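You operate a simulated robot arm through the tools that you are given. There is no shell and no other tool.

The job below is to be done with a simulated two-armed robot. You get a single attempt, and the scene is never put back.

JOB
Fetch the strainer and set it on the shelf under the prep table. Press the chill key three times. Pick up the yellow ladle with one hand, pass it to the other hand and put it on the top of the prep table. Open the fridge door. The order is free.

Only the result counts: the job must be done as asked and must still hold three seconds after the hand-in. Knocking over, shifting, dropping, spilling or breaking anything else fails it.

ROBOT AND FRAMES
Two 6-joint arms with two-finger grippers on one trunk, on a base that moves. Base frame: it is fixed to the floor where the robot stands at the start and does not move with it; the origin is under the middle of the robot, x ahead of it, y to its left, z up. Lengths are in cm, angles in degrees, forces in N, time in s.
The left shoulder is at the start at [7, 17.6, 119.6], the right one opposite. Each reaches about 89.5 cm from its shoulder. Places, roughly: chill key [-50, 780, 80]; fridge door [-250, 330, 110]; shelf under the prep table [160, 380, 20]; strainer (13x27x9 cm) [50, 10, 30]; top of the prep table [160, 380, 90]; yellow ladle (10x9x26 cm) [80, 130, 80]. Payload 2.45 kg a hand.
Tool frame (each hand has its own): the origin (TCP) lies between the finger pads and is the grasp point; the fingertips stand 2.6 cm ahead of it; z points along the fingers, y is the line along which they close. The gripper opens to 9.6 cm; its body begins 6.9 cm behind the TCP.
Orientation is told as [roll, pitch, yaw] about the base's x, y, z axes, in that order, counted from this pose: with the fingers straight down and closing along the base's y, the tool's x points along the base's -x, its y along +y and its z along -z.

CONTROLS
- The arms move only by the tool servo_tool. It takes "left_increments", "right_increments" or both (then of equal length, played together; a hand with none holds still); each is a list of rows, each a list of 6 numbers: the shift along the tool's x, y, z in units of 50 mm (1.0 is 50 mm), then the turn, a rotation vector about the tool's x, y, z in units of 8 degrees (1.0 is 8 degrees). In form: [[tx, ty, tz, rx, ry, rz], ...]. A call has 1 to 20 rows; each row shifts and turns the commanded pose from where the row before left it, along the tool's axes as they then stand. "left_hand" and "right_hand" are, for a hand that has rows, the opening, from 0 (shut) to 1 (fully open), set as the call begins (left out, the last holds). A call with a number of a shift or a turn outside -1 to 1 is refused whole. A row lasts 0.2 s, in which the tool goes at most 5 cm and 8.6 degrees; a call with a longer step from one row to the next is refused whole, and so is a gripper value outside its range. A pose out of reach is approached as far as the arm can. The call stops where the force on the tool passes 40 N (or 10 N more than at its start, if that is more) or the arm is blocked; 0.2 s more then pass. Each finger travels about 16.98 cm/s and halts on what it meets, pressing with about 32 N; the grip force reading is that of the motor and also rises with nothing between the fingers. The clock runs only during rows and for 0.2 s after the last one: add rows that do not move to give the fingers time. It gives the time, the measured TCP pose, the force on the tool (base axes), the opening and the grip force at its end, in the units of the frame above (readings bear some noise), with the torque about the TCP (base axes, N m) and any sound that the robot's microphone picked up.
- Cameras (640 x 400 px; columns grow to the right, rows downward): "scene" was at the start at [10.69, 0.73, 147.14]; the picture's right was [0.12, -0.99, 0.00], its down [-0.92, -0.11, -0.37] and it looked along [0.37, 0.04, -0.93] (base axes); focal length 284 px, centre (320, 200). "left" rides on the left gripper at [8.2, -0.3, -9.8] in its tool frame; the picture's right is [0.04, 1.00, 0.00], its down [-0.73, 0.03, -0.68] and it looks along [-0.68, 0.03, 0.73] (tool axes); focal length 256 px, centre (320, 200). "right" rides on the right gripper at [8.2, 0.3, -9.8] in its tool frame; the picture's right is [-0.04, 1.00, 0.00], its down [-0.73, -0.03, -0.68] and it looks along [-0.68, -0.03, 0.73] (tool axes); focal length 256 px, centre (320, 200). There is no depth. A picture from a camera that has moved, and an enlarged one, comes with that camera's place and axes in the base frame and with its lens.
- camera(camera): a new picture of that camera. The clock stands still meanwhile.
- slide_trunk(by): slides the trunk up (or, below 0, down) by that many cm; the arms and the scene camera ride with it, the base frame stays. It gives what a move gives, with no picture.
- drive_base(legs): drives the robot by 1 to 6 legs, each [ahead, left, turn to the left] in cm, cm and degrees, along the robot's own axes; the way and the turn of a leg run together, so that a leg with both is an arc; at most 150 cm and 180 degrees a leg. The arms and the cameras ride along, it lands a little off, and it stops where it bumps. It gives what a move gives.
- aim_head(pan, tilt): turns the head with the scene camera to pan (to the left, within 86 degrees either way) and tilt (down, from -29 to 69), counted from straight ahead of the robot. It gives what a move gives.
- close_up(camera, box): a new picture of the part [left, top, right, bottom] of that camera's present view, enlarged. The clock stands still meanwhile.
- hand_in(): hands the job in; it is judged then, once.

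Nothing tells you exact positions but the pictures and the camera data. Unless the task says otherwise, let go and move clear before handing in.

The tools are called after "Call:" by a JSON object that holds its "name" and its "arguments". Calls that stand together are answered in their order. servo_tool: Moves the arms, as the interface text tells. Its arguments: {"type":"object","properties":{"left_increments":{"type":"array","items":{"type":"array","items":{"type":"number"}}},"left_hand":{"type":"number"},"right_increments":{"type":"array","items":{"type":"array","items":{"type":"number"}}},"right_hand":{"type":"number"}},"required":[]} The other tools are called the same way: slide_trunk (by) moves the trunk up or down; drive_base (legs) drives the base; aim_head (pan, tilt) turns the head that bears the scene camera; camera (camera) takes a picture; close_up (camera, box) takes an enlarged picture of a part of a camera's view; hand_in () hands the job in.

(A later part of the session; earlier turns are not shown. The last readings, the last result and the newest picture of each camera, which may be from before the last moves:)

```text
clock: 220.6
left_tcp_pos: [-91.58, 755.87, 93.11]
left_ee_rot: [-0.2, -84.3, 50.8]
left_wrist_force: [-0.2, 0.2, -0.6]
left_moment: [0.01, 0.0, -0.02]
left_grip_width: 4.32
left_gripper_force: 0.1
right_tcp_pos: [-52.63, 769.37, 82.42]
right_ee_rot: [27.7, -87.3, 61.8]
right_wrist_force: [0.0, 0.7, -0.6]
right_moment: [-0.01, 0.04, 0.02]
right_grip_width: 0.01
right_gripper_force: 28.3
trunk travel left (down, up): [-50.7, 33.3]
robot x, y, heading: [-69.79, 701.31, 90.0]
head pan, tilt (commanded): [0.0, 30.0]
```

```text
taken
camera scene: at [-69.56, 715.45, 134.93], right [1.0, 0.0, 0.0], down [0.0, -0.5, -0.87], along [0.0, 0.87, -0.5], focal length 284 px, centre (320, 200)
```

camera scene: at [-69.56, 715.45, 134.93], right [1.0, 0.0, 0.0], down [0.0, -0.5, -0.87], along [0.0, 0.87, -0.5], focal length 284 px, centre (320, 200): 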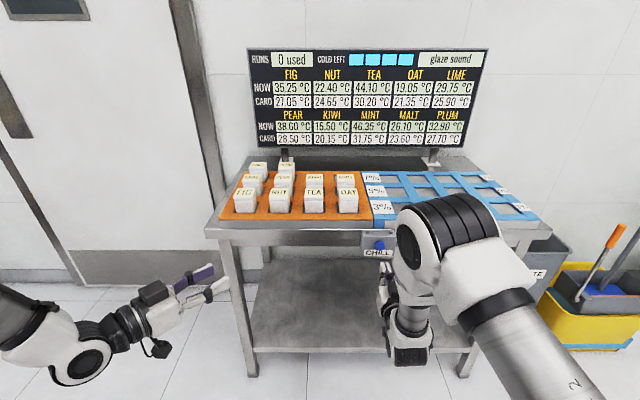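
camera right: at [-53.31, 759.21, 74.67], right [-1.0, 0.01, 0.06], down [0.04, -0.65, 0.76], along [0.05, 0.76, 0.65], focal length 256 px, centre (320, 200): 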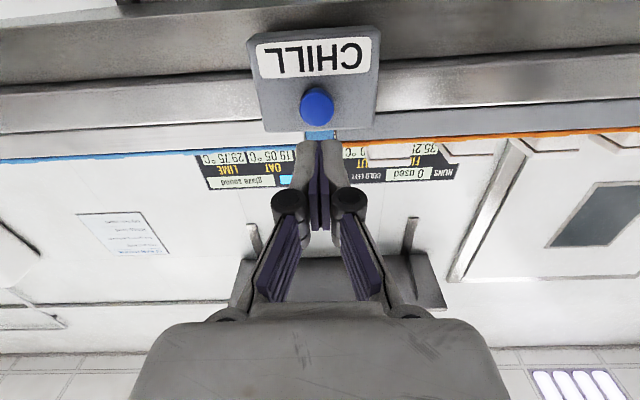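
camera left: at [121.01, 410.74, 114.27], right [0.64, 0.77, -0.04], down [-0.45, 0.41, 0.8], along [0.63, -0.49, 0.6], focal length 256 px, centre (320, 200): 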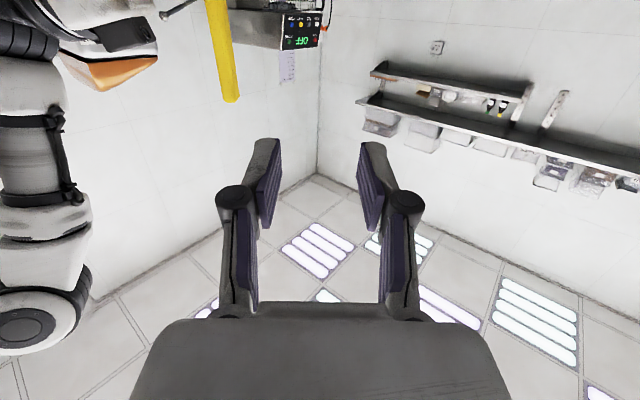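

The fingertips are about 8 cm in front of the button and well aligned. I'll advance 6 cm and look again before pressing.

Call:
{"name": "servo_tool", "arguments": {"right_increments": [[-0.013, 0, 0.3, 0, 0, 0], [-0.013, 0, 0.3, 0, 0, 0], [-0.013, 0, 0.3, 0, 0, 0], [-0.01, 0, 0.25, 0, 0, 0]]}}

Call:
{"name": "camera", "arguments": {"camera": "right"}}

```text
clock: 221.6
left_tcp_pos: [-91.63, 755.88, 93.08]
left_ee_rot: [-0.1, -84.3, 50.7]
left_wrist_force: [-0.1, 0.2, -1.3]
left_moment: [-0.01, -0.01, 0.01]
left_grip_width: 4.33
left_gripper_force: 0.1
right_tcp_pos: [-52.86, 775.1, 82.53]
right_ee_rot: [27.7, -87.4, 61.9]
right_wrist_force: [-0.6, 0.8, -0.3]
right_moment: [-0.02, 0.01, 0.02]
right_grip_width: 0.03
right_gripper_force: 28.4
trunk travel left (down, up): [-50.7, 33.3]
robot x, y, heading: [-69.16, 701.03, 90.1]
head pan, tilt (commanded): [0.0, 30.0]
```

```text
taken
camera right: at [-53.35, 764.94, 74.76], right [-1.0, 0.01, 0.06], down [0.04, -0.65, 0.76], along [0.05, 0.76, 0.65], focal length 256 px, centre (320, 200)
```

right: 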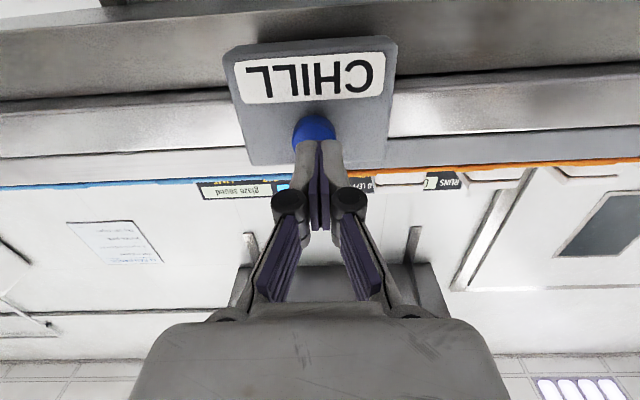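

The fingertips are almost touching; a small correction right and down centres them. I'll do that and advance gently.

Call:
{"name": "servo_tool", "arguments": {"right_increments": [[0.08, -0.08, 0, 0, 0, 0], [-0.002, 0, 0.05, 0, 0, 0], [-0.002, 0, 0.05, 0, 0, 0], [-0.002, 0, 0.05, 0, 0, 0], [-0.002, 0, 0.05, 0, 0, 0]]}}

Call:
{"name": "camera", "arguments": {"camera": "right"}}

```text
clock: 222.8
left_tcp_pos: [-91.62, 755.73, 93.19]
left_ee_rot: [0.0, -84.3, 50.6]
left_wrist_force: [-0.8, -0.2, 0.5]
left_moment: [0.01, -0.02, -0.01]
left_grip_width: 4.32
left_gripper_force: 0.1
right_tcp_pos: [-52.29, 775.99, 82.16]
right_ee_rot: [28.4, -87.4, 61.2]
right_wrist_force: [-0.1, 0.3, 0.5]
right_moment: [0.02, 0.0, -0.03]
right_grip_width: 0.0
right_gripper_force: 28.2
trunk travel left (down, up): [-50.7, 33.3]
robot x, y, heading: [-69.89, 701.02, 90.1]
head pan, tilt (commanded): [0.0, 30.0]
```

```text
taken
camera right: at [-52.9, 765.88, 74.38], right [-1.0, 0.01, 0.06], down [0.04, -0.65, 0.76], along [0.05, 0.76, 0.65], focal length 256 px, centre (320, 200)
```

right: 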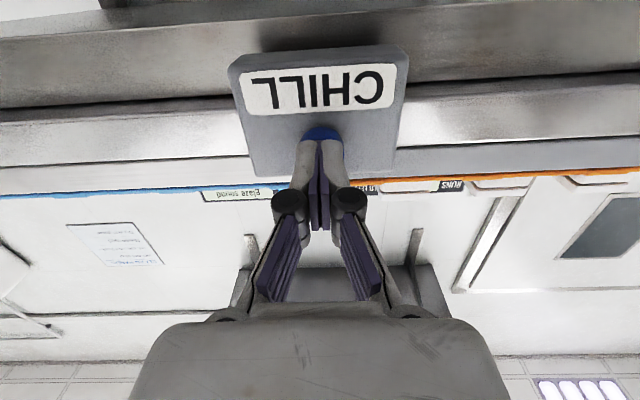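

Centred over the button and no contact yet. Pressing forward in 2 mm steps for the first press.

Call:
{"name": "servo_tool", "arguments": {"right_increments": [[-0.002, 0, 0.04, 0, 0, 0], [-0.002, 0, 0.04, 0, 0, 0], [-0.002, 0, 0.04, 0, 0, 0], [-0.002, 0, 0.04, 0, 0, 0]]}}

Call:
{"name": "close_up", "arguments": {"camera": "scene", "box": [220, 30, 520, 260]}}

```text
clock: 223.8
left_tcp_pos: [-91.66, 755.75, 93.24]
left_ee_rot: [0.0, -84.3, 50.5]
left_wrist_force: [-1.1, -0.7, 0.6]
left_moment: [-0.02, -0.01, 0.02]
left_grip_width: 4.34
left_gripper_force: 0.0
right_tcp_pos: [-52.25, 776.76, 82.1]
right_ee_rot: [28.0, -87.4, 61.5]
right_wrist_force: [0.2, -1.3, 0.2]
right_moment: [0.0, -0.01, 0.04]
right_grip_width: 0.6
right_gripper_force: 28.5
trunk travel left (down, up): [-50.7, 33.3]
robot x, y, heading: [-69.56, 701.49, 90.1]
head pan, tilt (commanded): [0.0, 30.0]
```

```text
1.74 times, centred on (370, 145) of scene
camera zoom: at [-69.56, 715.32, 134.95], right [1.0, 0.0, 0.0], down [0.0, -0.5, -0.87], along [0.0, 0.87, -0.5], focal length 493 px, centre (233, 296)
```

zoom: 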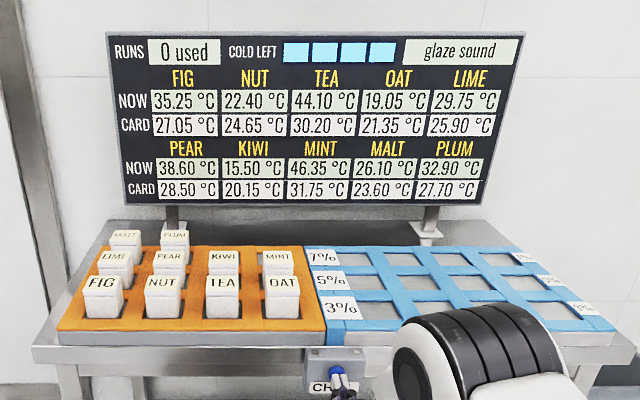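

Contact is beginning (the fingertips spread slightly on the button). Continue pressing a few millimetres more.

Call:
{"name": "servo_tool", "arguments": {"right_increments": [[-0.002, 0, 0.04, 0, 0, 0], [-0.002, 0, 0.04, 0, 0, 0], [-0.002, 0, 0.04, 0, 0, 0]]}}

Call:
{"name": "close_up", "arguments": {"camera": "scene", "box": [220, 30, 520, 260]}}

Call:
{"name": "camera", "arguments": {"camera": "right"}}

```text
clock: 224.6
left_tcp_pos: [-91.58, 755.81, 93.21]
left_ee_rot: [0.2, -84.4, 50.2]
left_wrist_force: [0.1, 0.1, 0.2]
left_moment: [0.03, 0.02, -0.02]
left_grip_width: 4.34
left_gripper_force: 0.1
right_tcp_pos: [-52.25, 777.28, 82.14]
right_ee_rot: [28.1, -87.4, 61.3]
right_wrist_force: [-0.1, -2.5, 0.8]
right_moment: [0.05, 0.02, 0.04]
right_grip_width: 0.6
right_gripper_force: 28.6
trunk travel left (down, up): [-50.7, 33.3]
robot x, y, heading: [-69.6, 701.33, 90.0]
head pan, tilt (commanded): [0.0, 30.0]
heard: click
```

```text
1.74 times, centred on (370, 145) of scene
camera zoom: at [-69.56, 715.27, 134.95], right [1.0, 0.0, 0.0], down [0.0, -0.5, -0.87], along [0.0, 0.87, -0.5], focal length 493 px, centre (233, 296)
```

zoom: 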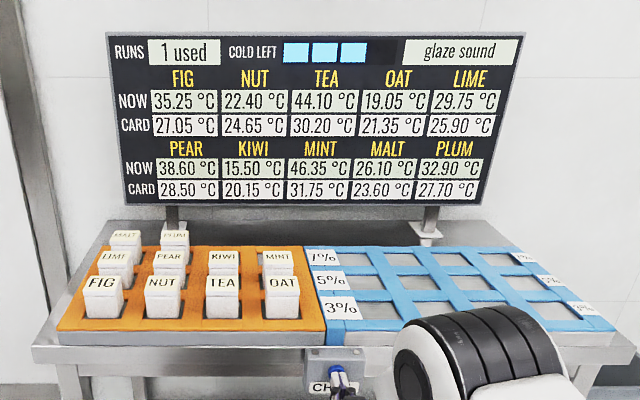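

```text
taken
camera right: at [-52.85, 767.18, 74.35], right [-1.0, 0.01, 0.06], down [0.04, -0.65, 0.76], along [0.05, 0.76, 0.65], focal length 256 px, centre (320, 200)
```

right: 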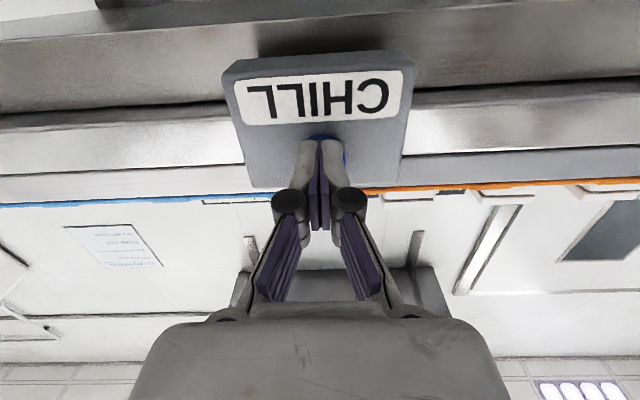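

A click was heard and the board shows "1 used". I'll back off 1.6 cm to release, then press again.

Call:
{"name": "servo_tool", "arguments": {"right_increments": [[0.003, 0, -0.08, 0, 0, 0], [0.003, 0, -0.08, 0, 0, 0], [0.003, 0, -0.08, 0, 0, 0], [0.003, 0, -0.08, 0, 0, 0], [0, 0, 0, 0, 0, 0], [0, 0, 0, 0, 0, 0]]}}

Call:
{"name": "close_up", "arguments": {"camera": "scene", "box": [220, 30, 520, 260]}}

```text
clock: 226.0
left_tcp_pos: [-91.6, 755.95, 93.19]
left_ee_rot: [0.1, -84.2, 50.5]
left_wrist_force: [-0.8, -0.4, -0.6]
left_moment: [-0.01, -0.04, -0.01]
left_grip_width: 4.31
left_gripper_force: 0.1
right_tcp_pos: [-52.13, 775.84, 82.16]
right_ee_rot: [28.3, -87.3, 61.3]
right_wrist_force: [0.3, -0.1, 0.2]
right_moment: [-0.03, -0.03, -0.01]
right_grip_width: 0.01
right_gripper_force: 28.5
trunk travel left (down, up): [-50.7, 33.3]
robot x, y, heading: [-69.61, 701.53, 90.3]
head pan, tilt (commanded): [0.0, 30.0]
```

```text
1.74 times, centred on (370, 145) of scene
camera zoom: at [-69.56, 715.35, 134.94], right [1.0, 0.0, 0.0], down [0.0, -0.5, -0.87], along [0.0, 0.87, -0.5], focal length 493 px, centre (233, 296)
```

zoom: 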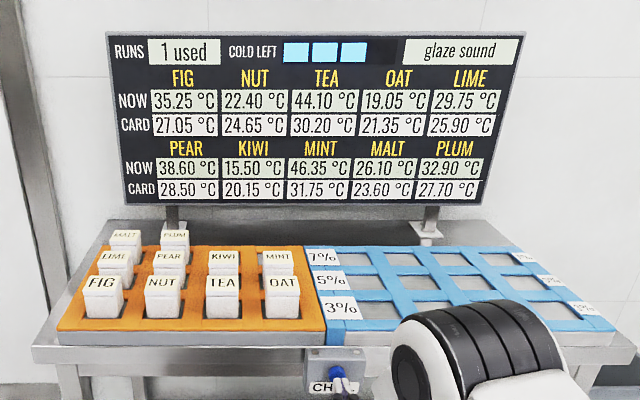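

The button is released and the board still reads 1. Second press.

Call:
{"name": "servo_tool", "arguments": {"right_increments": [[-0.003, 0, 0.06, 0, 0, 0], [-0.003, 0, 0.06, 0, 0, 0], [-0.003, 0, 0.06, 0, 0, 0], [-0.003, 0, 0.06, 0, 0, 0], [-0.003, 0, 0.05, 0, 0, 0]]}}

Call:
{"name": "close_up", "arguments": {"camera": "scene", "box": [220, 30, 520, 260]}}

```text
clock: 227.2
left_tcp_pos: [-91.53, 755.77, 93.16]
left_ee_rot: [0.0, -84.3, 50.4]
left_wrist_force: [0.1, -0.3, 0.1]
left_moment: [0.01, 0.03, -0.01]
left_grip_width: 4.33
left_gripper_force: 0.0
right_tcp_pos: [-52.22, 777.26, 82.08]
right_ee_rot: [27.1, -87.2, 62.5]
right_wrist_force: [0.8, -3.3, -2.1]
right_moment: [-0.04, 0.0, 0.04]
right_grip_width: 0.62
right_gripper_force: 28.5
trunk travel left (down, up): [-50.7, 33.3]
robot x, y, heading: [-69.62, 701.25, 90.1]
head pan, tilt (commanded): [0.0, 30.0]
heard: click
```

```text
1.74 times, centred on (370, 145) of scene
camera zoom: at [-69.55, 715.33, 134.94], right [1.0, 0.0, 0.0], down [0.0, -0.5, -0.87], along [0.0, 0.87, -0.5], focal length 493 px, centre (233, 296)
```

zoom: 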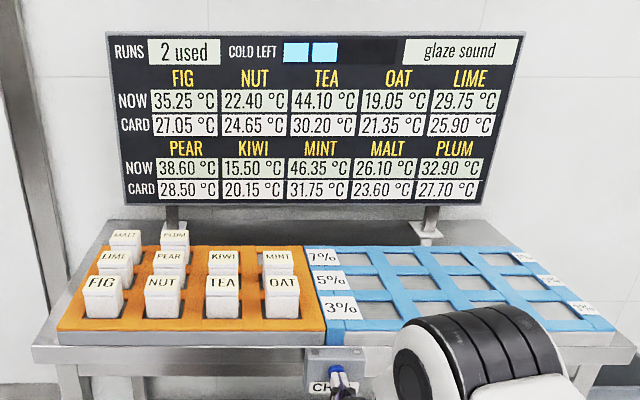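

The second click registered ("2 used"). Release again, then the third press.

Call:
{"name": "servo_tool", "arguments": {"right_increments": [[0.003, 0, -0.08, 0, 0, 0], [0.003, 0, -0.08, 0, 0, 0], [0.003, 0, -0.08, 0, 0, 0], [0.003, 0, -0.08, 0, 0, 0], [0, 0, 0, 0, 0, 0], [0, 0, 0, 0, 0, 0]]}}

Call:
{"name": "close_up", "arguments": {"camera": "scene", "box": [220, 30, 520, 260]}}

```text
clock: 228.6
left_tcp_pos: [-91.58, 755.84, 93.14]
left_ee_rot: [0.0, -84.3, 50.5]
left_wrist_force: [-0.6, 0.6, -0.5]
left_moment: [-0.01, 0.02, 0.0]
left_grip_width: 4.32
left_gripper_force: 0.0
right_tcp_pos: [-52.46, 775.63, 82.09]
right_ee_rot: [28.3, -87.4, 61.2]
right_wrist_force: [0.0, 0.2, -0.3]
right_moment: [0.03, 0.02, 0.03]
right_grip_width: 0.0
right_gripper_force: 28.2
trunk travel left (down, up): [-50.7, 33.3]
robot x, y, heading: [-69.8, 701.5, 89.7]
head pan, tilt (commanded): [0.0, 30.0]
```

```text
1.74 times, centred on (370, 145) of scene
camera zoom: at [-69.56, 715.35, 134.94], right [1.0, 0.0, 0.0], down [0.0, -0.5, -0.87], along [0.0, 0.87, -0.5], focal length 493 px, centre (233, 296)
```

zoom: 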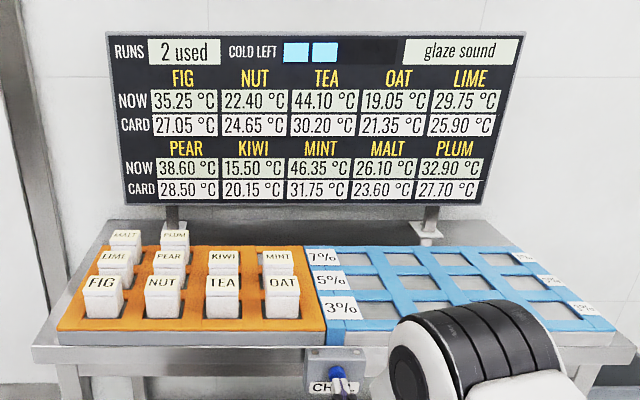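

Released, and the board reads 2. Third press.

Call:
{"name": "servo_tool", "arguments": {"right_increments": [[-0.003, 0, 0.06, 0, 0, 0], [-0.003, 0, 0.06, 0, 0, 0], [-0.003, 0, 0.06, 0, 0, 0], [-0.003, 0, 0.06, 0, 0, 0], [-0.003, 0, 0.06, 0, 0, 0], [-0.003, 0, 0.03, 0, 0, 0]]}}

Call:
{"name": "close_up", "arguments": {"camera": "scene", "box": [220, 30, 520, 260]}}

```text
clock: 230.0
left_tcp_pos: [-91.65, 755.83, 93.09]
left_ee_rot: [0.0, -84.3, 50.4]
left_wrist_force: [-0.6, 0.7, -0.2]
left_moment: [-0.01, 0.01, -0.01]
left_grip_width: 4.33
left_gripper_force: 0.1
right_tcp_pos: [-52.39, 777.19, 82.22]
right_ee_rot: [27.4, -87.4, 62.2]
right_wrist_force: [-2.5, -4.1, -0.6]
right_moment: [0.03, -0.05, 0.04]
right_grip_width: 0.63
right_gripper_force: 28.8
trunk travel left (down, up): [-50.7, 33.3]
robot x, y, heading: [-69.38, 701.15, 90.0]
head pan, tilt (commanded): [0.0, 30.0]
heard: click
```

```text
1.74 times, centred on (370, 145) of scene
camera zoom: at [-69.59, 715.3, 134.95], right [1.0, 0.0, 0.0], down [0.0, -0.5, -0.87], along [0.0, 0.87, -0.5], focal length 493 px, centre (233, 296)
```

zoom: 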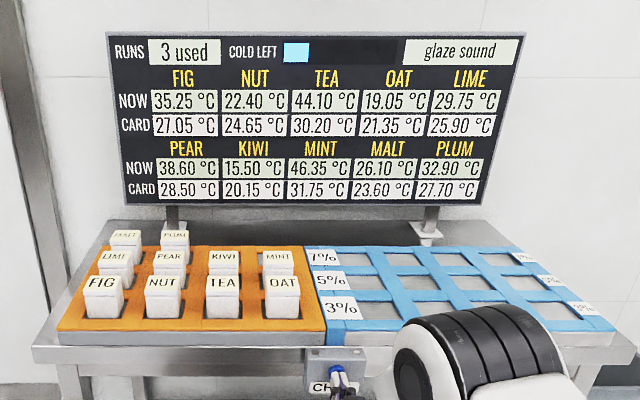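

Three presses are registered ("3 used"). Now I'll pull the right hand well clear and back the robot away.

Call:
{"name": "servo_tool", "arguments": {"right_increments": [[0.01, 0, -0.2, 0, 0, 0], [0.01, 0, -0.3, 0, 0, 0], [0.01, 0, -0.3, 0, 0, 0], [0.01, 0, -0.4, 0, 0, 0], [0.01, 0, -0.4, 0, 0, 0]]}}

Call:
{"name": "drive_base", "arguments": {"legs": [[-60, 0, 0]]}}

Call:
{"name": "close_up", "arguments": {"camera": "scene", "box": [200, 60, 440, 230]}}

Call:
{"name": "aim_head", "arguments": {"pan": 80, "tilt": 20}}

Call:
{"name": "camera", "arguments": {"camera": "scene"}}

```text
clock: 231.2
left_tcp_pos: [-91.56, 755.71, 93.14]
left_ee_rot: [0.1, -84.3, 50.4]
left_wrist_force: [-0.2, 0.1, -0.3]
left_moment: [0.02, 0.0, -0.01]
left_grip_width: 4.33
left_gripper_force: 0.0
right_tcp_pos: [-52.01, 769.25, 82.1]
right_ee_rot: [29.2, -87.4, 60.5]
right_wrist_force: [-0.1, -0.1, 0.3]
right_moment: [-0.03, 0.01, -0.02]
right_grip_width: 0.01
right_gripper_force: 28.7
trunk travel left (down, up): [-50.7, 33.3]
robot x, y, heading: [-69.52, 701.42, 90.4]
head pan, tilt (commanded): [0.0, 30.0]
```

```text
clock: 234.5
left_tcp_pos: [-91.67, 697.18, 93.08]
left_ee_rot: [0.1, -84.2, 50.5]
left_wrist_force: [-0.6, -0.7, -0.3]
left_moment: [0.0, -0.03, 0.0]
left_grip_width: 4.33
left_gripper_force: 0.0
right_tcp_pos: [-52.32, 710.78, 82.04]
right_ee_rot: [28.5, -87.4, 61.3]
right_wrist_force: [-0.2, 0.1, -0.2]
right_moment: [0.0, 0.0, -0.03]
right_grip_width: 0.0
right_gripper_force: 28.5
trunk travel left (down, up): [-50.7, 33.3]
robot x, y, heading: [-69.35, 642.91, 90.2]
head pan, tilt (commanded): [0.0, 30.0]
```

```text
2.35 times, centred on (320, 145) of scene
camera zoom: at [-69.41, 656.85, 134.95], right [1.0, 0.01, 0.0], down [0.0, -0.5, -0.87], along [-0.01, 0.87, -0.5], focal length 667 px, centre (320, 329)
```

zoom: 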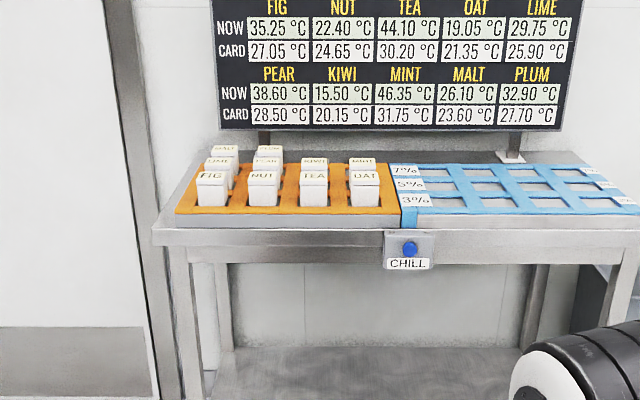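

```text
clock: 236.1
left_tcp_pos: [-91.63, 697.31, 93.17]
left_ee_rot: [0.1, -84.3, 50.7]
left_wrist_force: [0.2, -0.4, -0.6]
left_moment: [0.01, 0.02, 0.0]
left_grip_width: 4.32
left_gripper_force: 0.1
right_tcp_pos: [-52.2, 710.84, 82.08]
right_ee_rot: [28.2, -87.4, 61.5]
right_wrist_force: [0.2, 1.2, 0.7]
right_moment: [-0.03, -0.01, 0.0]
right_grip_width: 0.01
right_gripper_force: 28.1
trunk travel left (down, up): [-50.7, 33.3]
robot x, y, heading: [-69.39, 642.76, 90.6]
head pan, tilt (commanded): [80.0, 20.0]
```

```text
taken
camera scene: at [-78.53, 649.43, 136.55], right [0.17, 0.99, 0.0], down [0.34, -0.06, -0.94], along [-0.93, 0.16, -0.34], focal length 284 px, centre (320, 200)
```

scene: 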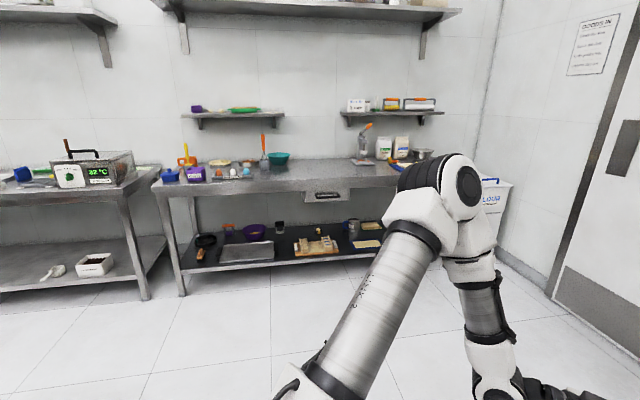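

The key job is done with the board showing 3 used. Next is the fridge: I'll turn round, move over to the left lane and drive toward it.

Call:
{"name": "drive_base", "arguments": {"legs": [[0, 0, 90], [0, 0, 90], [0, -108, 0]]}}

Call:
{"name": "aim_head", "arguments": {"pan": -20, "tilt": 15}}

Call:
{"name": "camera", "arguments": {"camera": "scene"}}

```text
clock: 249.3
left_tcp_pos: [-158.86, 589.97, 93.11]
left_ee_rot: [0.0, -84.2, -131.2]
left_wrist_force: [-0.9, -0.6, 0.0]
left_moment: [-0.01, 0.0, -0.01]
left_grip_width: 4.31
left_gripper_force: 0.1
right_tcp_pos: [-198.72, 577.67, 82.02]
right_ee_rot: [28.6, -87.4, -120.6]
right_wrist_force: [-0.3, -0.8, -0.7]
right_moment: [0.01, 0.01, -0.01]
right_grip_width: 0.0
right_gripper_force: 28.2
trunk travel left (down, up): [-50.7, 33.3]
robot x, y, heading: [-179.21, 644.86, -91.4]
head pan, tilt (commanded): [80.0, 20.0]
```

```text
clock: 251.1
left_tcp_pos: [-158.84, 590.08, 93.17]
left_ee_rot: [0.0, -84.3, -131.1]
left_wrist_force: [-0.1, -0.3, -0.4]
left_moment: [-0.03, -0.04, 0.02]
left_grip_width: 4.3
left_gripper_force: 0.0
right_tcp_pos: [-198.65, 577.77, 82.05]
right_ee_rot: [28.3, -87.4, -120.3]
right_wrist_force: [0.0, 0.2, -0.5]
right_moment: [0.02, 0.0, -0.01]
right_grip_width: 0.0
right_gripper_force: 28.8
trunk travel left (down, up): [-50.7, 33.3]
robot x, y, heading: [-179.07, 645.3, -91.6]
head pan, tilt (commanded): [-20.0, 15.0]
```

```text
taken
camera scene: at [-182.84, 631.67, 137.36], right [-0.93, 0.37, 0.0], down [0.09, 0.24, -0.97], along [-0.35, -0.9, -0.26], focal length 284 px, centre (320, 200)
```

scene: 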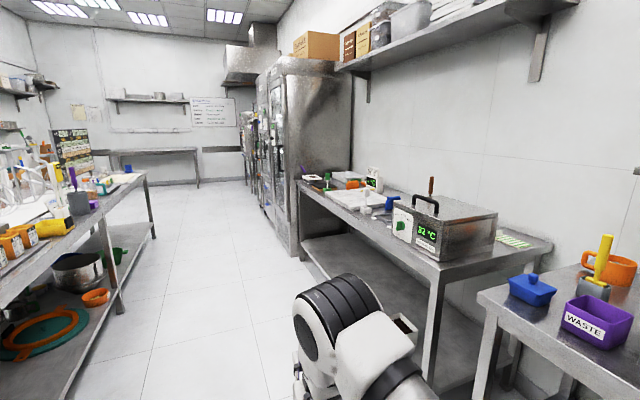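

The lane is clear between the island (x≈-115) and the tables/fridge (x≈-251 to -257). Driving ahead toward the fridge.

Call:
{"name": "drive_base", "arguments": {"legs": [[120, 0, 1.5], [80, 0, 0]]}}

Call:
{"name": "aim_head", "arguments": {"pan": -40, "tilt": 15}}

Call:
{"name": "camera", "arguments": {"camera": "scene"}}

Call:
{"name": "close_up", "arguments": {"camera": "scene", "box": [200, 60, 440, 340]}}

```text
clock: 261.0
left_tcp_pos: [-154.43, 393.05, 93.13]
left_ee_rot: [-0.2, -84.3, -127.4]
left_wrist_force: [0.3, -0.1, 0.1]
left_moment: [0.01, 0.01, 0.04]
left_grip_width: 4.3
left_gripper_force: 0.0
right_tcp_pos: [-193.3, 378.24, 81.97]
right_ee_rot: [28.1, -87.4, -116.6]
right_wrist_force: [-0.2, -1.1, 0.5]
right_moment: [-0.03, 0.05, -0.01]
right_grip_width: 0.0
right_gripper_force: 28.4
trunk travel left (down, up): [-50.7, 33.3]
robot x, y, heading: [-178.49, 447.04, -87.9]
head pan, tilt (commanded): [-20.0, 15.0]
```

```text
clock: 261.8
left_tcp_pos: [-154.41, 393.08, 93.15]
left_ee_rot: [-0.1, -84.2, -127.5]
left_wrist_force: [0.2, 0.4, -0.5]
left_moment: [0.03, -0.03, 0.01]
left_grip_width: 4.33
left_gripper_force: 0.1
right_tcp_pos: [-193.41, 378.22, 82.16]
right_ee_rot: [28.4, -87.4, -116.8]
right_wrist_force: [0.6, 0.6, 0.3]
right_moment: [-0.02, 0.03, -0.06]
right_grip_width: 0.01
right_gripper_force: 28.1
trunk travel left (down, up): [-50.7, 33.3]
robot x, y, heading: [-178.36, 446.51, -87.8]
head pan, tilt (commanded): [-40.0, 15.0]
```

```text
taken
camera scene: at [-183.83, 434.54, 137.36], right [-0.79, 0.61, 0.0], down [0.16, 0.2, -0.97], along [-0.59, -0.76, -0.26], focal length 284 px, centre (320, 200)
```

scene: 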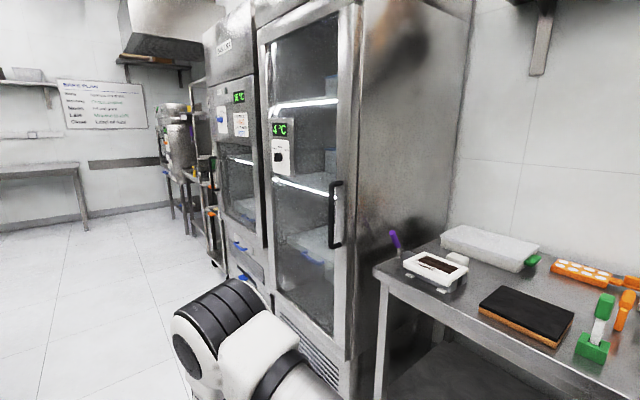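

```text
1.43 times, centred on (320, 200) of scene
camera zoom: at [-183.83, 434.54, 137.36], right [-0.79, 0.61, 0.0], down [0.16, 0.2, -0.97], along [-0.59, -0.76, -0.26], focal length 405 px, centre (320, 200)
```

zoom: 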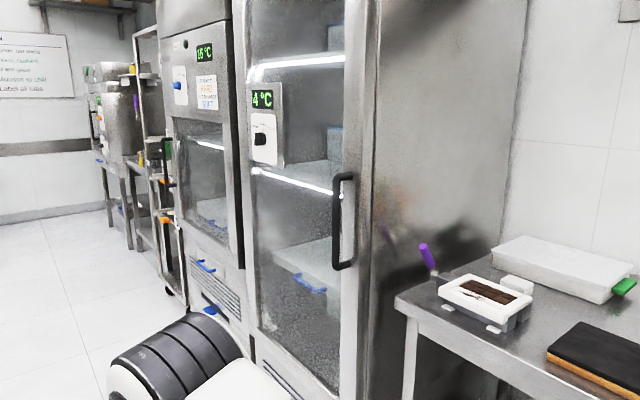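

I see the 4 °C fridge: a black vertical handle bar at about (-252, 357, z 90–115) and the hinge on the far (low-y) side near y≈295. I'll raise the trunk, tuck the right arm, and turn the left hand to point straight ahead for grasping the handle.

Call:
{"name": "slide_trunk", "arguments": {"by": 22}}

Call:
{"name": "servo_tool", "arguments": {"right_increments": [[0.5, 0, -0.5, 0, 0, 0], [0.5, 0, -0.5, 0, 0, 0], [0.5, 0, -0.5, 0, 0, 0], [0.5, 0, -0.5, 0, 0, 0], [0.5, 0, -0.5, 0, 0, 0], [0.5, 0, -0.5, 0, 0, 0], [0.5, 0, -0.5, 0, 0, 0], [0.5, 0, -0.5, 0, 0, 0]], "left_increments": [[0, 0, 0, -0.995, 0, -0.099], [0, 0, 0, -0.995, 0, -0.099], [0, 0, 0, -0.995, 0, -0.099], [0, 0, 0, -0.995, 0, -0.099], [0, 0, 0, -0.995, 0, -0.099], [0, 0, 0, 0, 0, 0], [0, 0, 0, 0, 0, 0], [0, 0, 0, 0, 0, 0]]}}

Call:
{"name": "servo_tool", "arguments": {"right_increments": [[0, 0, 0, 0, 0.99, 0], [0, 0, 0, 0, 0.99, 0], [0, 0, 0, 0, 0.99, 0], [0, 0, 0, 0, 0.99, 0], [0, 0, 0, 0, 0.99, 0], [0, 0, 0, 0, 0.99, 0], [0, 0, 0, 0, 0.99, 0], [0, 0, 0, 0, 0.99, 0], [0, 0, 0, 0, 0.99, 0], [0, 0, 0, 0, 0.99, 0], [0, 0, 0, 0, 0.99, 0]]}}

Call:
{"name": "camera", "arguments": {"camera": "scene"}}

```text
clock: 264.1
left_tcp_pos: [-154.4, 393.0, 115.22]
left_ee_rot: [-0.2, -84.3, -127.5]
left_wrist_force: [-0.7, 0.5, 0.5]
left_moment: [-0.03, -0.01, -0.01]
left_grip_width: 4.31
left_gripper_force: 0.0
right_tcp_pos: [-193.4, 378.32, 104.09]
right_ee_rot: [28.2, -87.5, -116.7]
right_wrist_force: [0.6, -0.9, -0.7]
right_moment: [-0.03, -0.01, 0.01]
right_grip_width: 0.0
right_gripper_force: 28.6
trunk travel left (down, up): [-72.7, 11.3]
robot x, y, heading: [-178.15, 446.78, -87.9]
head pan, tilt (commanded): [-40.0, 15.0]
```

```text
clock: 265.9
left_tcp_pos: [-154.4, 393.11, 115.1]
left_ee_rot: [0.4, -84.3, -88.1]
left_wrist_force: [-0.3, -0.4, 0.9]
left_moment: [-0.01, -0.03, 0.02]
left_grip_width: 4.32
left_gripper_force: 0.1
right_tcp_pos: [-192.22, 395.92, 84.44]
right_ee_rot: [26.2, -87.1, -114.8]
right_wrist_force: [0.9, -0.1, 0.5]
right_moment: [-0.02, 0.03, 0.01]
right_grip_width: 0.0
right_gripper_force: 28.2
right hand out of reach, approached as far as the arm can: row 7, 8
trunk travel left (down, up): [-72.7, 11.3]
robot x, y, heading: [-178.43, 446.56, -88.1]
head pan, tilt (commanded): [-40.0, 15.0]
```

```text
clock: 268.3
left_tcp_pos: [-154.44, 393.04, 115.13]
left_ee_rot: [0.1, -84.3, -87.6]
left_wrist_force: [0.6, 0.2, -0.6]
left_moment: [-0.03, 0.0, -0.01]
left_grip_width: 4.32
left_gripper_force: 0.0
right_tcp_pos: [-191.32, 396.44, 84.48]
right_ee_rot: [3.8, -7.2, -88.8]
right_wrist_force: [0.4, 0.1, -0.1]
right_moment: [-0.01, 0.04, 0.0]
right_grip_width: 0.0
right_gripper_force: 28.2
right hand out of reach, approached as far as the arm can: row 11
trunk travel left (down, up): [-72.7, 11.3]
robot x, y, heading: [-178.0, 446.95, -87.8]
head pan, tilt (commanded): [-40.0, 15.0]
```

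```text
taken
camera scene: at [-183.84, 434.53, 159.36], right [-0.79, 0.61, 0.0], down [0.16, 0.2, -0.97], along [-0.59, -0.76, -0.26], focal length 284 px, centre (320, 200)
```

scene: 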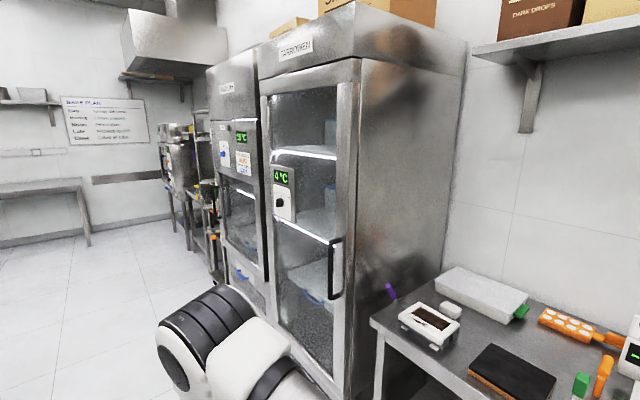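

The handle triangulates to about (-252, 358.5) with its middle at z≈104. I'll tuck the right hand a bit more, then move away from the tables and turn to face the fridge.

Call:
{"name": "servo_tool", "arguments": {"right_increments": [[0.43, 0, 0.34, 0, 0, 0], [0.43, 0, 0.34, 0, 0, 0], [0.43, 0, 0.34, 0, 0, 0], [0.43, 0, 0.34, 0, 0, 0], [0.43, 0, 0.34, 0, 0, 0], [0.43, 0, 0.34, 0, 0, 0], [0.43, 0, 0.34, 0, 0, 0]]}}

Call:
{"name": "drive_base", "arguments": {"legs": [[0, 24, 0], [0, 0, -92]]}}

Call:
{"name": "aim_head", "arguments": {"pan": 20, "tilt": 20}}

Call:
{"name": "camera", "arguments": {"camera": "scene"}}

```text
clock: 269.9
left_tcp_pos: [-154.44, 393.07, 115.13]
left_ee_rot: [0.3, -84.3, -87.7]
left_wrist_force: [0.5, 0.7, 0.1]
left_moment: [-0.01, -0.02, 0.01]
left_grip_width: 4.29
left_gripper_force: 0.1
right_tcp_pos: [-190.79, 409.78, 71.07]
right_ee_rot: [3.7, -7.2, -88.7]
right_wrist_force: [0.1, 0.4, 0.7]
right_moment: [0.0, 0.0, -0.01]
right_grip_width: 0.0
right_gripper_force: 29.3
trunk travel left (down, up): [-72.7, 11.3]
robot x, y, heading: [-178.51, 446.86, -87.8]
head pan, tilt (commanded): [-40.0, 15.0]
```

```text
clock: 275.6
left_tcp_pos: [-208.75, 425.49, 115.21]
left_ee_rot: [0.1, -84.3, -179.6]
left_wrist_force: [0.2, 0.1, 0.1]
left_moment: [0.01, 0.0, 0.02]
left_grip_width: 4.31
left_gripper_force: 0.0
right_tcp_pos: [-190.81, 461.33, 70.94]
right_ee_rot: [3.8, -7.2, 179.5]
right_wrist_force: [-0.8, -0.2, -0.1]
right_moment: [0.02, 0.05, -0.03]
right_grip_width: 0.02
right_gripper_force: 28.8
trunk travel left (down, up): [-72.7, 11.3]
robot x, y, heading: [-154.2, 447.72, -179.7]
head pan, tilt (commanded): [-40.0, 15.0]
```

```text
clock: 276.9
left_tcp_pos: [-208.66, 425.46, 115.13]
left_ee_rot: [0.1, -84.3, -179.6]
left_wrist_force: [-1.2, -0.2, -0.6]
left_moment: [-0.02, 0.03, -0.01]
left_grip_width: 4.32
left_gripper_force: 0.2
right_tcp_pos: [-190.87, 461.37, 70.93]
right_ee_rot: [4.0, -7.3, 179.4]
right_wrist_force: [-0.5, -0.3, -0.2]
right_moment: [0.01, -0.02, 0.02]
right_grip_width: 0.01
right_gripper_force: 28.2
trunk travel left (down, up): [-72.7, 11.3]
robot x, y, heading: [-154.47, 447.37, -180.0]
head pan, tilt (commanded): [20.0, 20.0]
```

```text
taken
camera scene: at [-167.97, 444.5, 158.55], right [-0.34, 0.94, 0.0], down [0.32, 0.12, -0.94], along [-0.88, -0.32, -0.34], focal length 284 px, centre (320, 200)
```

scene: 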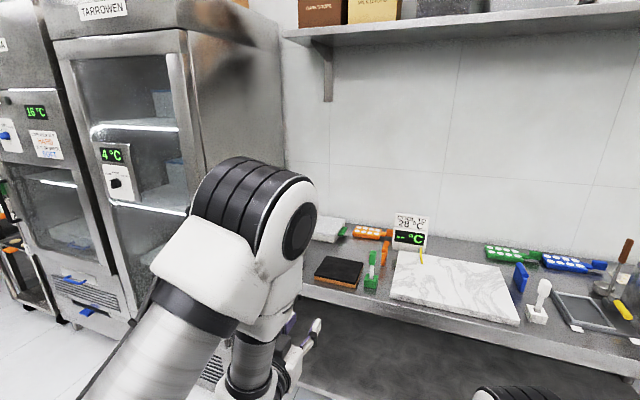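

Facing the fridge side, I'll lower and extend the left hand to handle height, open it, and slide left to line up with the handle.

Call:
{"name": "servo_tool", "arguments": {"left_increments": [[0.332, 0, 0.368, 0, 0, 0], [0.332, 0, 0.368, 0, 0, 0], [0.332, 0, 0.368, 0, 0, 0], [0.332, 0, 0.368, 0, 0, 0], [0.332, 0, 0.368, 0, 0, 0], [0.332, 0, 0.368, 0, 0, 0]], "left_hand": 0.6}}

Call:
{"name": "drive_base", "arguments": {"legs": [[0, 66, 0]]}}

Call:
{"name": "camera", "arguments": {"camera": "left"}}

Call:
{"name": "camera", "arguments": {"camera": "scene"}}

```text
clock: 278.3
left_tcp_pos: [-218.68, 424.95, 103.94]
left_ee_rot: [-0.2, -84.3, -179.3]
left_wrist_force: [0.0, -0.3, 0.3]
left_moment: [-0.01, 0.0, -0.02]
left_grip_width: 5.75
left_gripper_force: 0.1
right_tcp_pos: [-190.89, 461.34, 71.01]
right_ee_rot: [3.8, -7.1, 179.5]
right_wrist_force: [0.0, -0.5, -0.3]
right_moment: [-0.01, 0.0, 0.0]
right_grip_width: 0.0
right_gripper_force: 28.8
trunk travel left (down, up): [-72.7, 11.3]
robot x, y, heading: [-154.35, 447.56, -179.8]
head pan, tilt (commanded): [20.0, 20.0]
```

```text
clock: 281.9
left_tcp_pos: [-218.51, 358.85, 104.08]
left_ee_rot: [0.3, -84.4, -179.7]
left_wrist_force: [0.2, 0.6, 0.2]
left_moment: [-0.03, -0.02, 0.0]
left_grip_width: 5.76
left_gripper_force: 0.0
right_tcp_pos: [-190.58, 395.26, 70.96]
right_ee_rot: [3.8, -7.2, 179.3]
right_wrist_force: [1.0, 0.1, 0.5]
right_moment: [0.06, 0.02, 0.03]
right_grip_width: 0.01
right_gripper_force: 28.2
trunk travel left (down, up): [-72.7, 11.3]
robot x, y, heading: [-154.36, 381.59, -180.1]
head pan, tilt (commanded): [20.0, 20.0]
```

```text
taken
camera left: at [-207.96, 359.18, 96.84], right [0.01, -1.0, -0.04], down [0.6, -0.02, 0.8], along [-0.8, -0.03, 0.6], focal length 256 px, centre (320, 200)
```

left: 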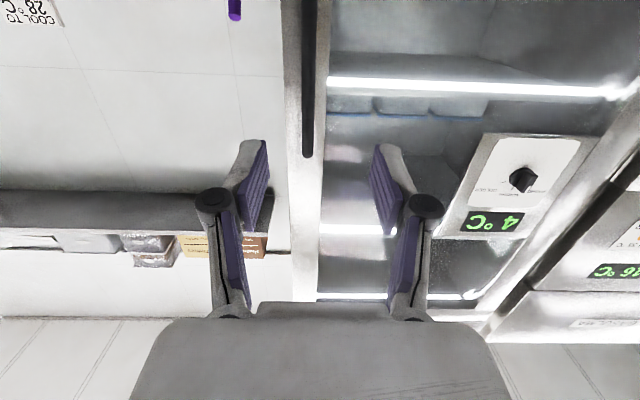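

```text
taken
camera scene: at [-167.77, 378.33, 158.55], right [-0.34, 0.94, 0.0], down [0.32, 0.12, -0.94], along [-0.88, -0.32, -0.34], focal length 284 px, centre (320, 200)
```

scene: 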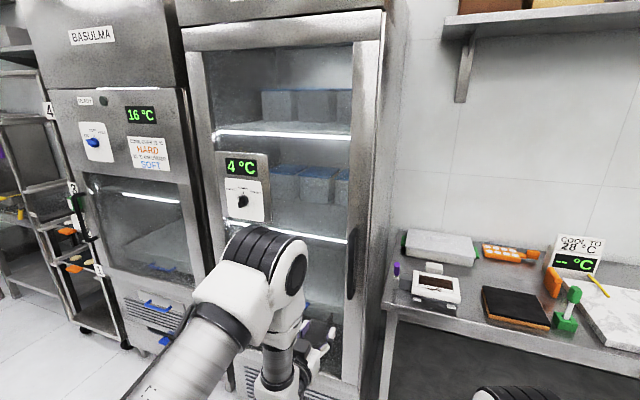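

The handle bar appears at y≈359.8, about 1 cm right of the hand's axis. I'll drive 25 cm closer with a small right shift.

Call:
{"name": "drive_base", "arguments": {"legs": [[25, -0.8, 0]]}}

Call:
{"name": "camera", "arguments": {"camera": "left"}}

Call:
{"name": "camera", "arguments": {"camera": "scene"}}

```text
clock: 283.8
left_tcp_pos: [-243.58, 359.52, 104.18]
left_ee_rot: [0.1, -84.3, -179.5]
left_wrist_force: [0.0, -0.2, 0.1]
left_moment: [0.02, 0.02, -0.02]
left_grip_width: 5.77
left_gripper_force: 0.1
right_tcp_pos: [-215.74, 395.91, 70.99]
right_ee_rot: [4.0, -7.3, 179.3]
right_wrist_force: [-0.2, 0.2, 0.5]
right_moment: [0.0, -0.02, 0.01]
right_grip_width: 0.0
right_gripper_force: 28.8
trunk travel left (down, up): [-72.7, 11.3]
robot x, y, heading: [-179.35, 382.21, -180.0]
head pan, tilt (commanded): [20.0, 20.0]
```

```text
taken
camera left: at [-233.06, 359.85, 96.87], right [0.01, -1.0, -0.04], down [0.6, -0.02, 0.8], along [-0.8, -0.03, 0.6], focal length 256 px, centre (320, 200)
```

left: 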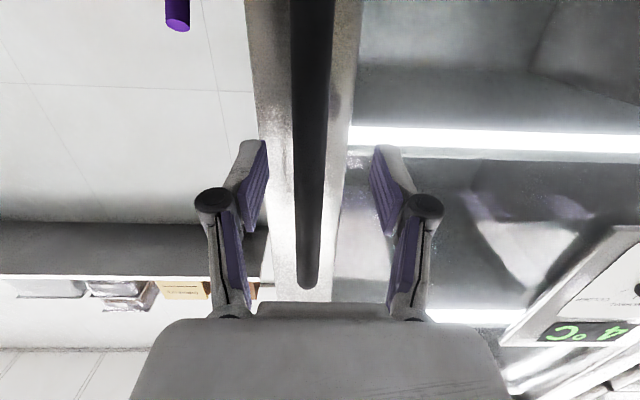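

```text
taken
camera scene: at [-192.88, 379.05, 158.56], right [-0.35, 0.94, 0.0], down [0.32, 0.12, -0.94], along [-0.88, -0.32, -0.34], focal length 284 px, centre (320, 200)
```

scene: 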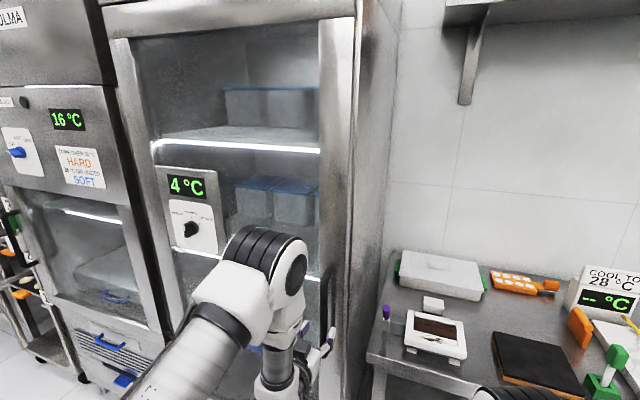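

The bar's front is about 1 cm beyond my fingertips (x≈-247). I'll shift 0.5 cm and advance 4 cm so it sits between the pads.

Call:
{"name": "servo_tool", "arguments": {"left_increments": [[0, -0.1, 0, 0, 0, 0], [-0.016, 0, 0.16, 0, 0, 0], [-0.016, 0, 0.16, 0, 0, 0], [-0.016, 0, 0.16, 0, 0, 0], [-0.016, 0, 0.16, 0, 0, 0], [-0.016, 0, 0.16, 0, 0, 0]]}}

Call:
{"name": "camera", "arguments": {"camera": "left"}}

Call:
{"name": "close_up", "arguments": {"camera": "scene", "box": [220, 220, 420, 400]}}

```text
clock: 285.2
left_tcp_pos: [-247.63, 359.92, 103.99]
left_ee_rot: [0.2, -84.3, -179.6]
left_wrist_force: [0.0, -0.5, 0.1]
left_moment: [0.02, -0.01, -0.03]
left_grip_width: 5.73
left_gripper_force: 0.1
right_tcp_pos: [-215.84, 395.81, 71.02]
right_ee_rot: [3.9, -7.2, 179.4]
right_wrist_force: [-0.4, -0.7, -0.9]
right_moment: [0.0, -0.03, 0.01]
right_grip_width: 0.0
right_gripper_force: 28.9
trunk travel left (down, up): [-72.7, 11.3]
robot x, y, heading: [-179.11, 381.88, -179.8]
head pan, tilt (commanded): [20.0, 20.0]
```

```text
taken
camera left: at [-237.14, 360.27, 96.78], right [0.01, -1.0, -0.04], down [0.6, -0.02, 0.8], along [-0.8, -0.03, 0.6], focal length 256 px, centre (320, 200)
```

left: 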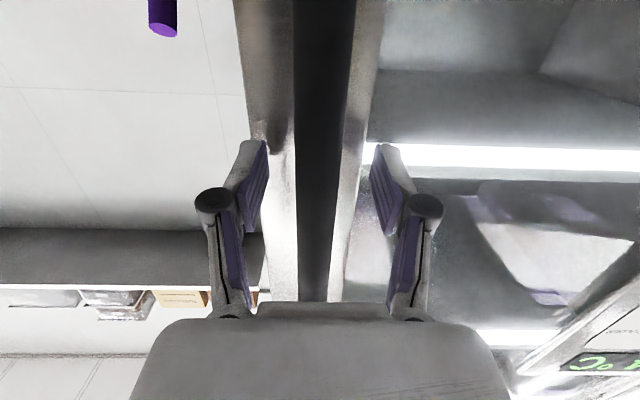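

```text
2.22 times, centred on (320, 310) of scene
camera zoom: at [-192.94, 379.05, 158.55], right [-0.35, 0.94, 0.0], down [0.32, 0.12, -0.94], along [-0.88, -0.32, -0.34], focal length 630 px, centre (320, -44)
```

zoom: 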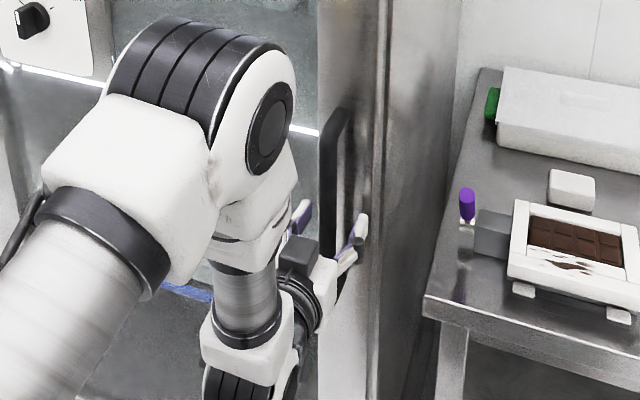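

The bar is between the pads. Closing the left hand on the handle.

Call:
{"name": "servo_tool", "arguments": {"left_increments": [[0, 0, 0, 0, 0, 0], [0, 0, 0, 0, 0, 0], [0, 0, 0, 0, 0, 0], [0, 0, 0, 0, 0, 0]], "left_hand": 0}}

Call:
{"name": "camera", "arguments": {"camera": "left"}}

```text
clock: 286.2
left_tcp_pos: [-247.56, 360.2, 104.06]
left_ee_rot: [1.0, -84.4, 179.5]
left_wrist_force: [4.7, 8.2, -2.4]
left_moment: [0.13, -0.01, 0.02]
left_grip_width: 1.83
left_gripper_force: 43.0
right_tcp_pos: [-215.81, 395.81, 71.0]
right_ee_rot: [3.9, -7.2, 179.5]
right_wrist_force: [-0.9, 0.1, 0.8]
right_moment: [0.03, 0.01, 0.02]
right_grip_width: 0.01
right_gripper_force: 28.7
trunk travel left (down, up): [-72.7, 11.3]
robot x, y, heading: [-179.2, 382.23, -179.5]
head pan, tilt (commanded): [20.0, 20.0]
```

```text
taken
camera left: at [-237.07, 360.41, 96.81], right [0.01, -1.0, -0.04], down [0.6, -0.02, 0.8], along [-0.8, -0.03, 0.6], focal length 256 px, centre (320, 200)
```

left: 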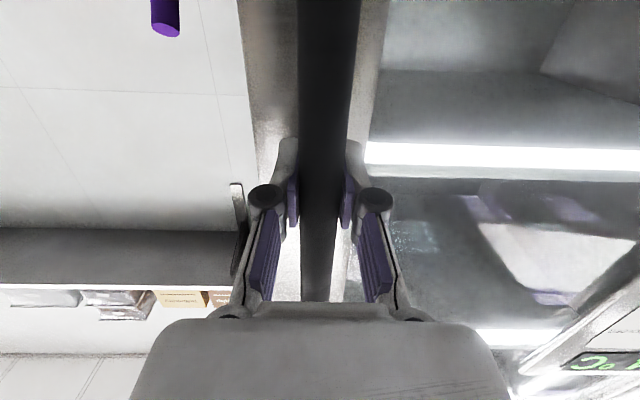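

Gripped at 1.83 cm. I'll pull gently back 5 cm with the arm and watch the force.

Call:
{"name": "servo_tool", "arguments": {"left_increments": [[0.01, 0, -0.1, 0, 0, 0], [0.01, 0, -0.1, 0, 0, 0], [0.015, 0, -0.15, 0, 0, 0], [0.015, 0, -0.15, 0, 0, 0], [0.015, 0, -0.15, 0, 0, 0], [0.015, 0, -0.15, 0, 0, 0], [0.02, 0, -0.2, 0, 0, 0]]}}

Call:
{"name": "camera", "arguments": {"camera": "scene"}}

Call:
{"name": "camera", "arguments": {"camera": "left"}}

```text
clock: 287.8
left_tcp_pos: [-242.49, 359.53, 104.11]
left_ee_rot: [-1.6, -84.5, -177.6]
left_wrist_force: [-2.5, -18.5, 3.6]
left_moment: [-0.29, -0.51, -0.25]
left_grip_width: 1.83
left_gripper_force: 43.4
right_tcp_pos: [-215.77, 395.72, 71.06]
right_ee_rot: [3.7, -7.2, 179.4]
right_wrist_force: [0.0, -0.1, 0.0]
right_moment: [0.03, 0.0, 0.02]
right_grip_width: 0.0
right_gripper_force: 28.8
trunk travel left (down, up): [-72.7, 11.3]
robot x, y, heading: [-178.89, 382.22, -179.8]
head pan, tilt (commanded): [20.0, 20.0]
```

```text
taken
camera scene: at [-192.9, 378.56, 158.55], right [-0.35, 0.94, 0.0], down [0.32, 0.12, -0.94], along [-0.88, -0.32, -0.34], focal length 284 px, centre (320, 200)
```

scene: 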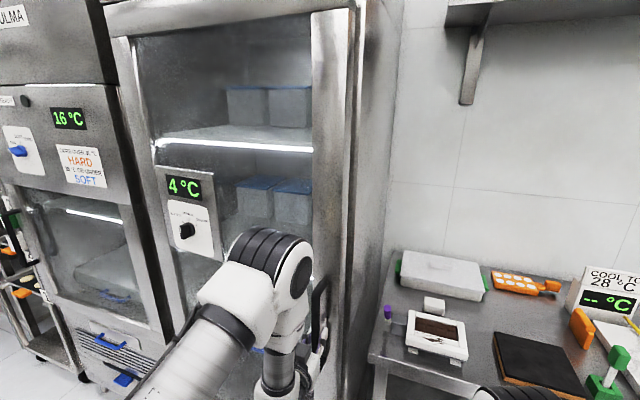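

```text
taken
camera left: at [-231.99, 359.91, 96.8], right [0.02, -1.0, -0.04], down [0.6, -0.02, 0.8], along [-0.8, -0.04, 0.6], focal length 256 px, centre (320, 200)
```

left: 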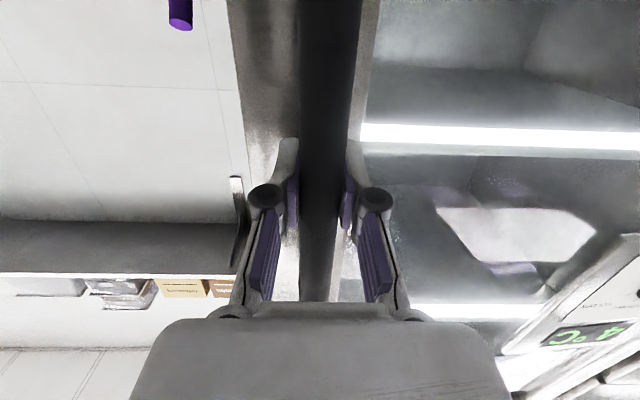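

The door is opening (about 4–5°) and the handle follows the arc of a hinge near (-255, 296). I'll continue along that arc with the arm, turning the hand with the door.

Call:
{"name": "servo_tool", "arguments": {"left_increments": [[0.032, 0.14, -0.32, 0.187, 0, 0.0186], [0.032, 0.062, -0.322, 0.187, 0, 0.0186], [0.032, 0.072, -0.344, 0.187, 0, 0.0186], [0.032, 0.074, -0.326, 0.187, 0, 0.0186], [0.032, 0.066, -0.328, 0.187, 0, 0.0186], [0.032, 0.058, -0.33, 0.187, 0, 0.0186], [0.032, 0.068, -0.334, 0.187, 0, 0.0186]]}}

Call:
{"name": "camera", "arguments": {"camera": "scene"}}

Call:
{"name": "camera", "arguments": {"camera": "left"}}

```text
clock: 289.4
left_tcp_pos: [-231.21, 356.45, 104.07]
left_ee_rot: [0.2, -84.2, 169.6]
left_wrist_force: [5.9, 13.1, -8.6]
left_moment: [0.22, 0.12, 0.11]
left_grip_width: 1.83
left_gripper_force: 43.9
right_tcp_pos: [-215.67, 396.0, 71.08]
right_ee_rot: [3.9, -7.1, 179.3]
right_wrist_force: [-0.8, 0.1, -0.2]
right_moment: [-0.01, -0.01, -0.05]
right_grip_width: 0.0
right_gripper_force: 28.4
trunk travel left (down, up): [-72.7, 11.3]
robot x, y, heading: [-179.17, 382.09, -179.9]
head pan, tilt (commanded): [20.0, 20.0]
```

```text
taken
camera scene: at [-192.78, 379.23, 158.54], right [-0.34, 0.94, 0.0], down [0.32, 0.12, -0.94], along [-0.88, -0.32, -0.34], focal length 284 px, centre (320, 200)
```

scene: 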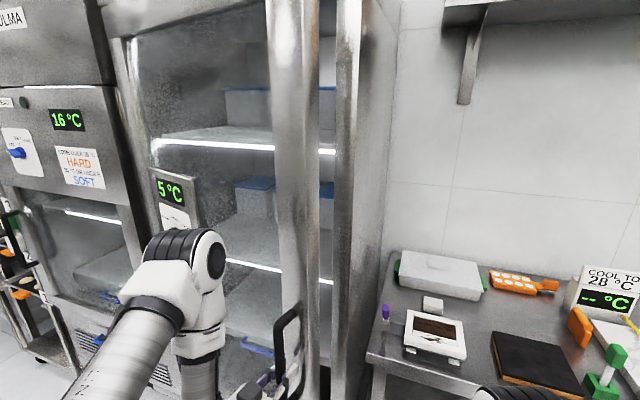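

```text
taken
camera left: at [-220.74, 355.04, 96.84], right [-0.17, -0.98, -0.04], down [0.59, -0.13, 0.8], along [-0.79, 0.11, 0.6], focal length 256 px, centre (320, 200)
```

left: 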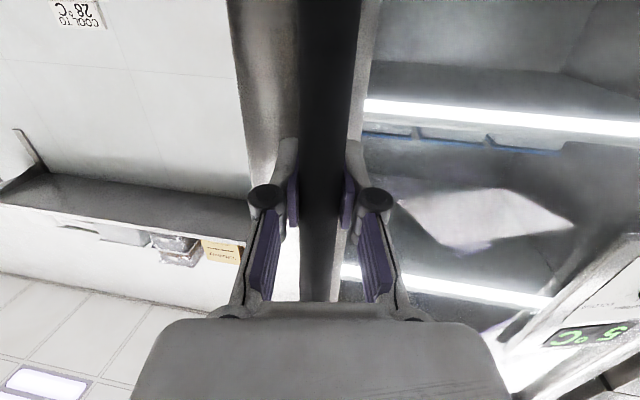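

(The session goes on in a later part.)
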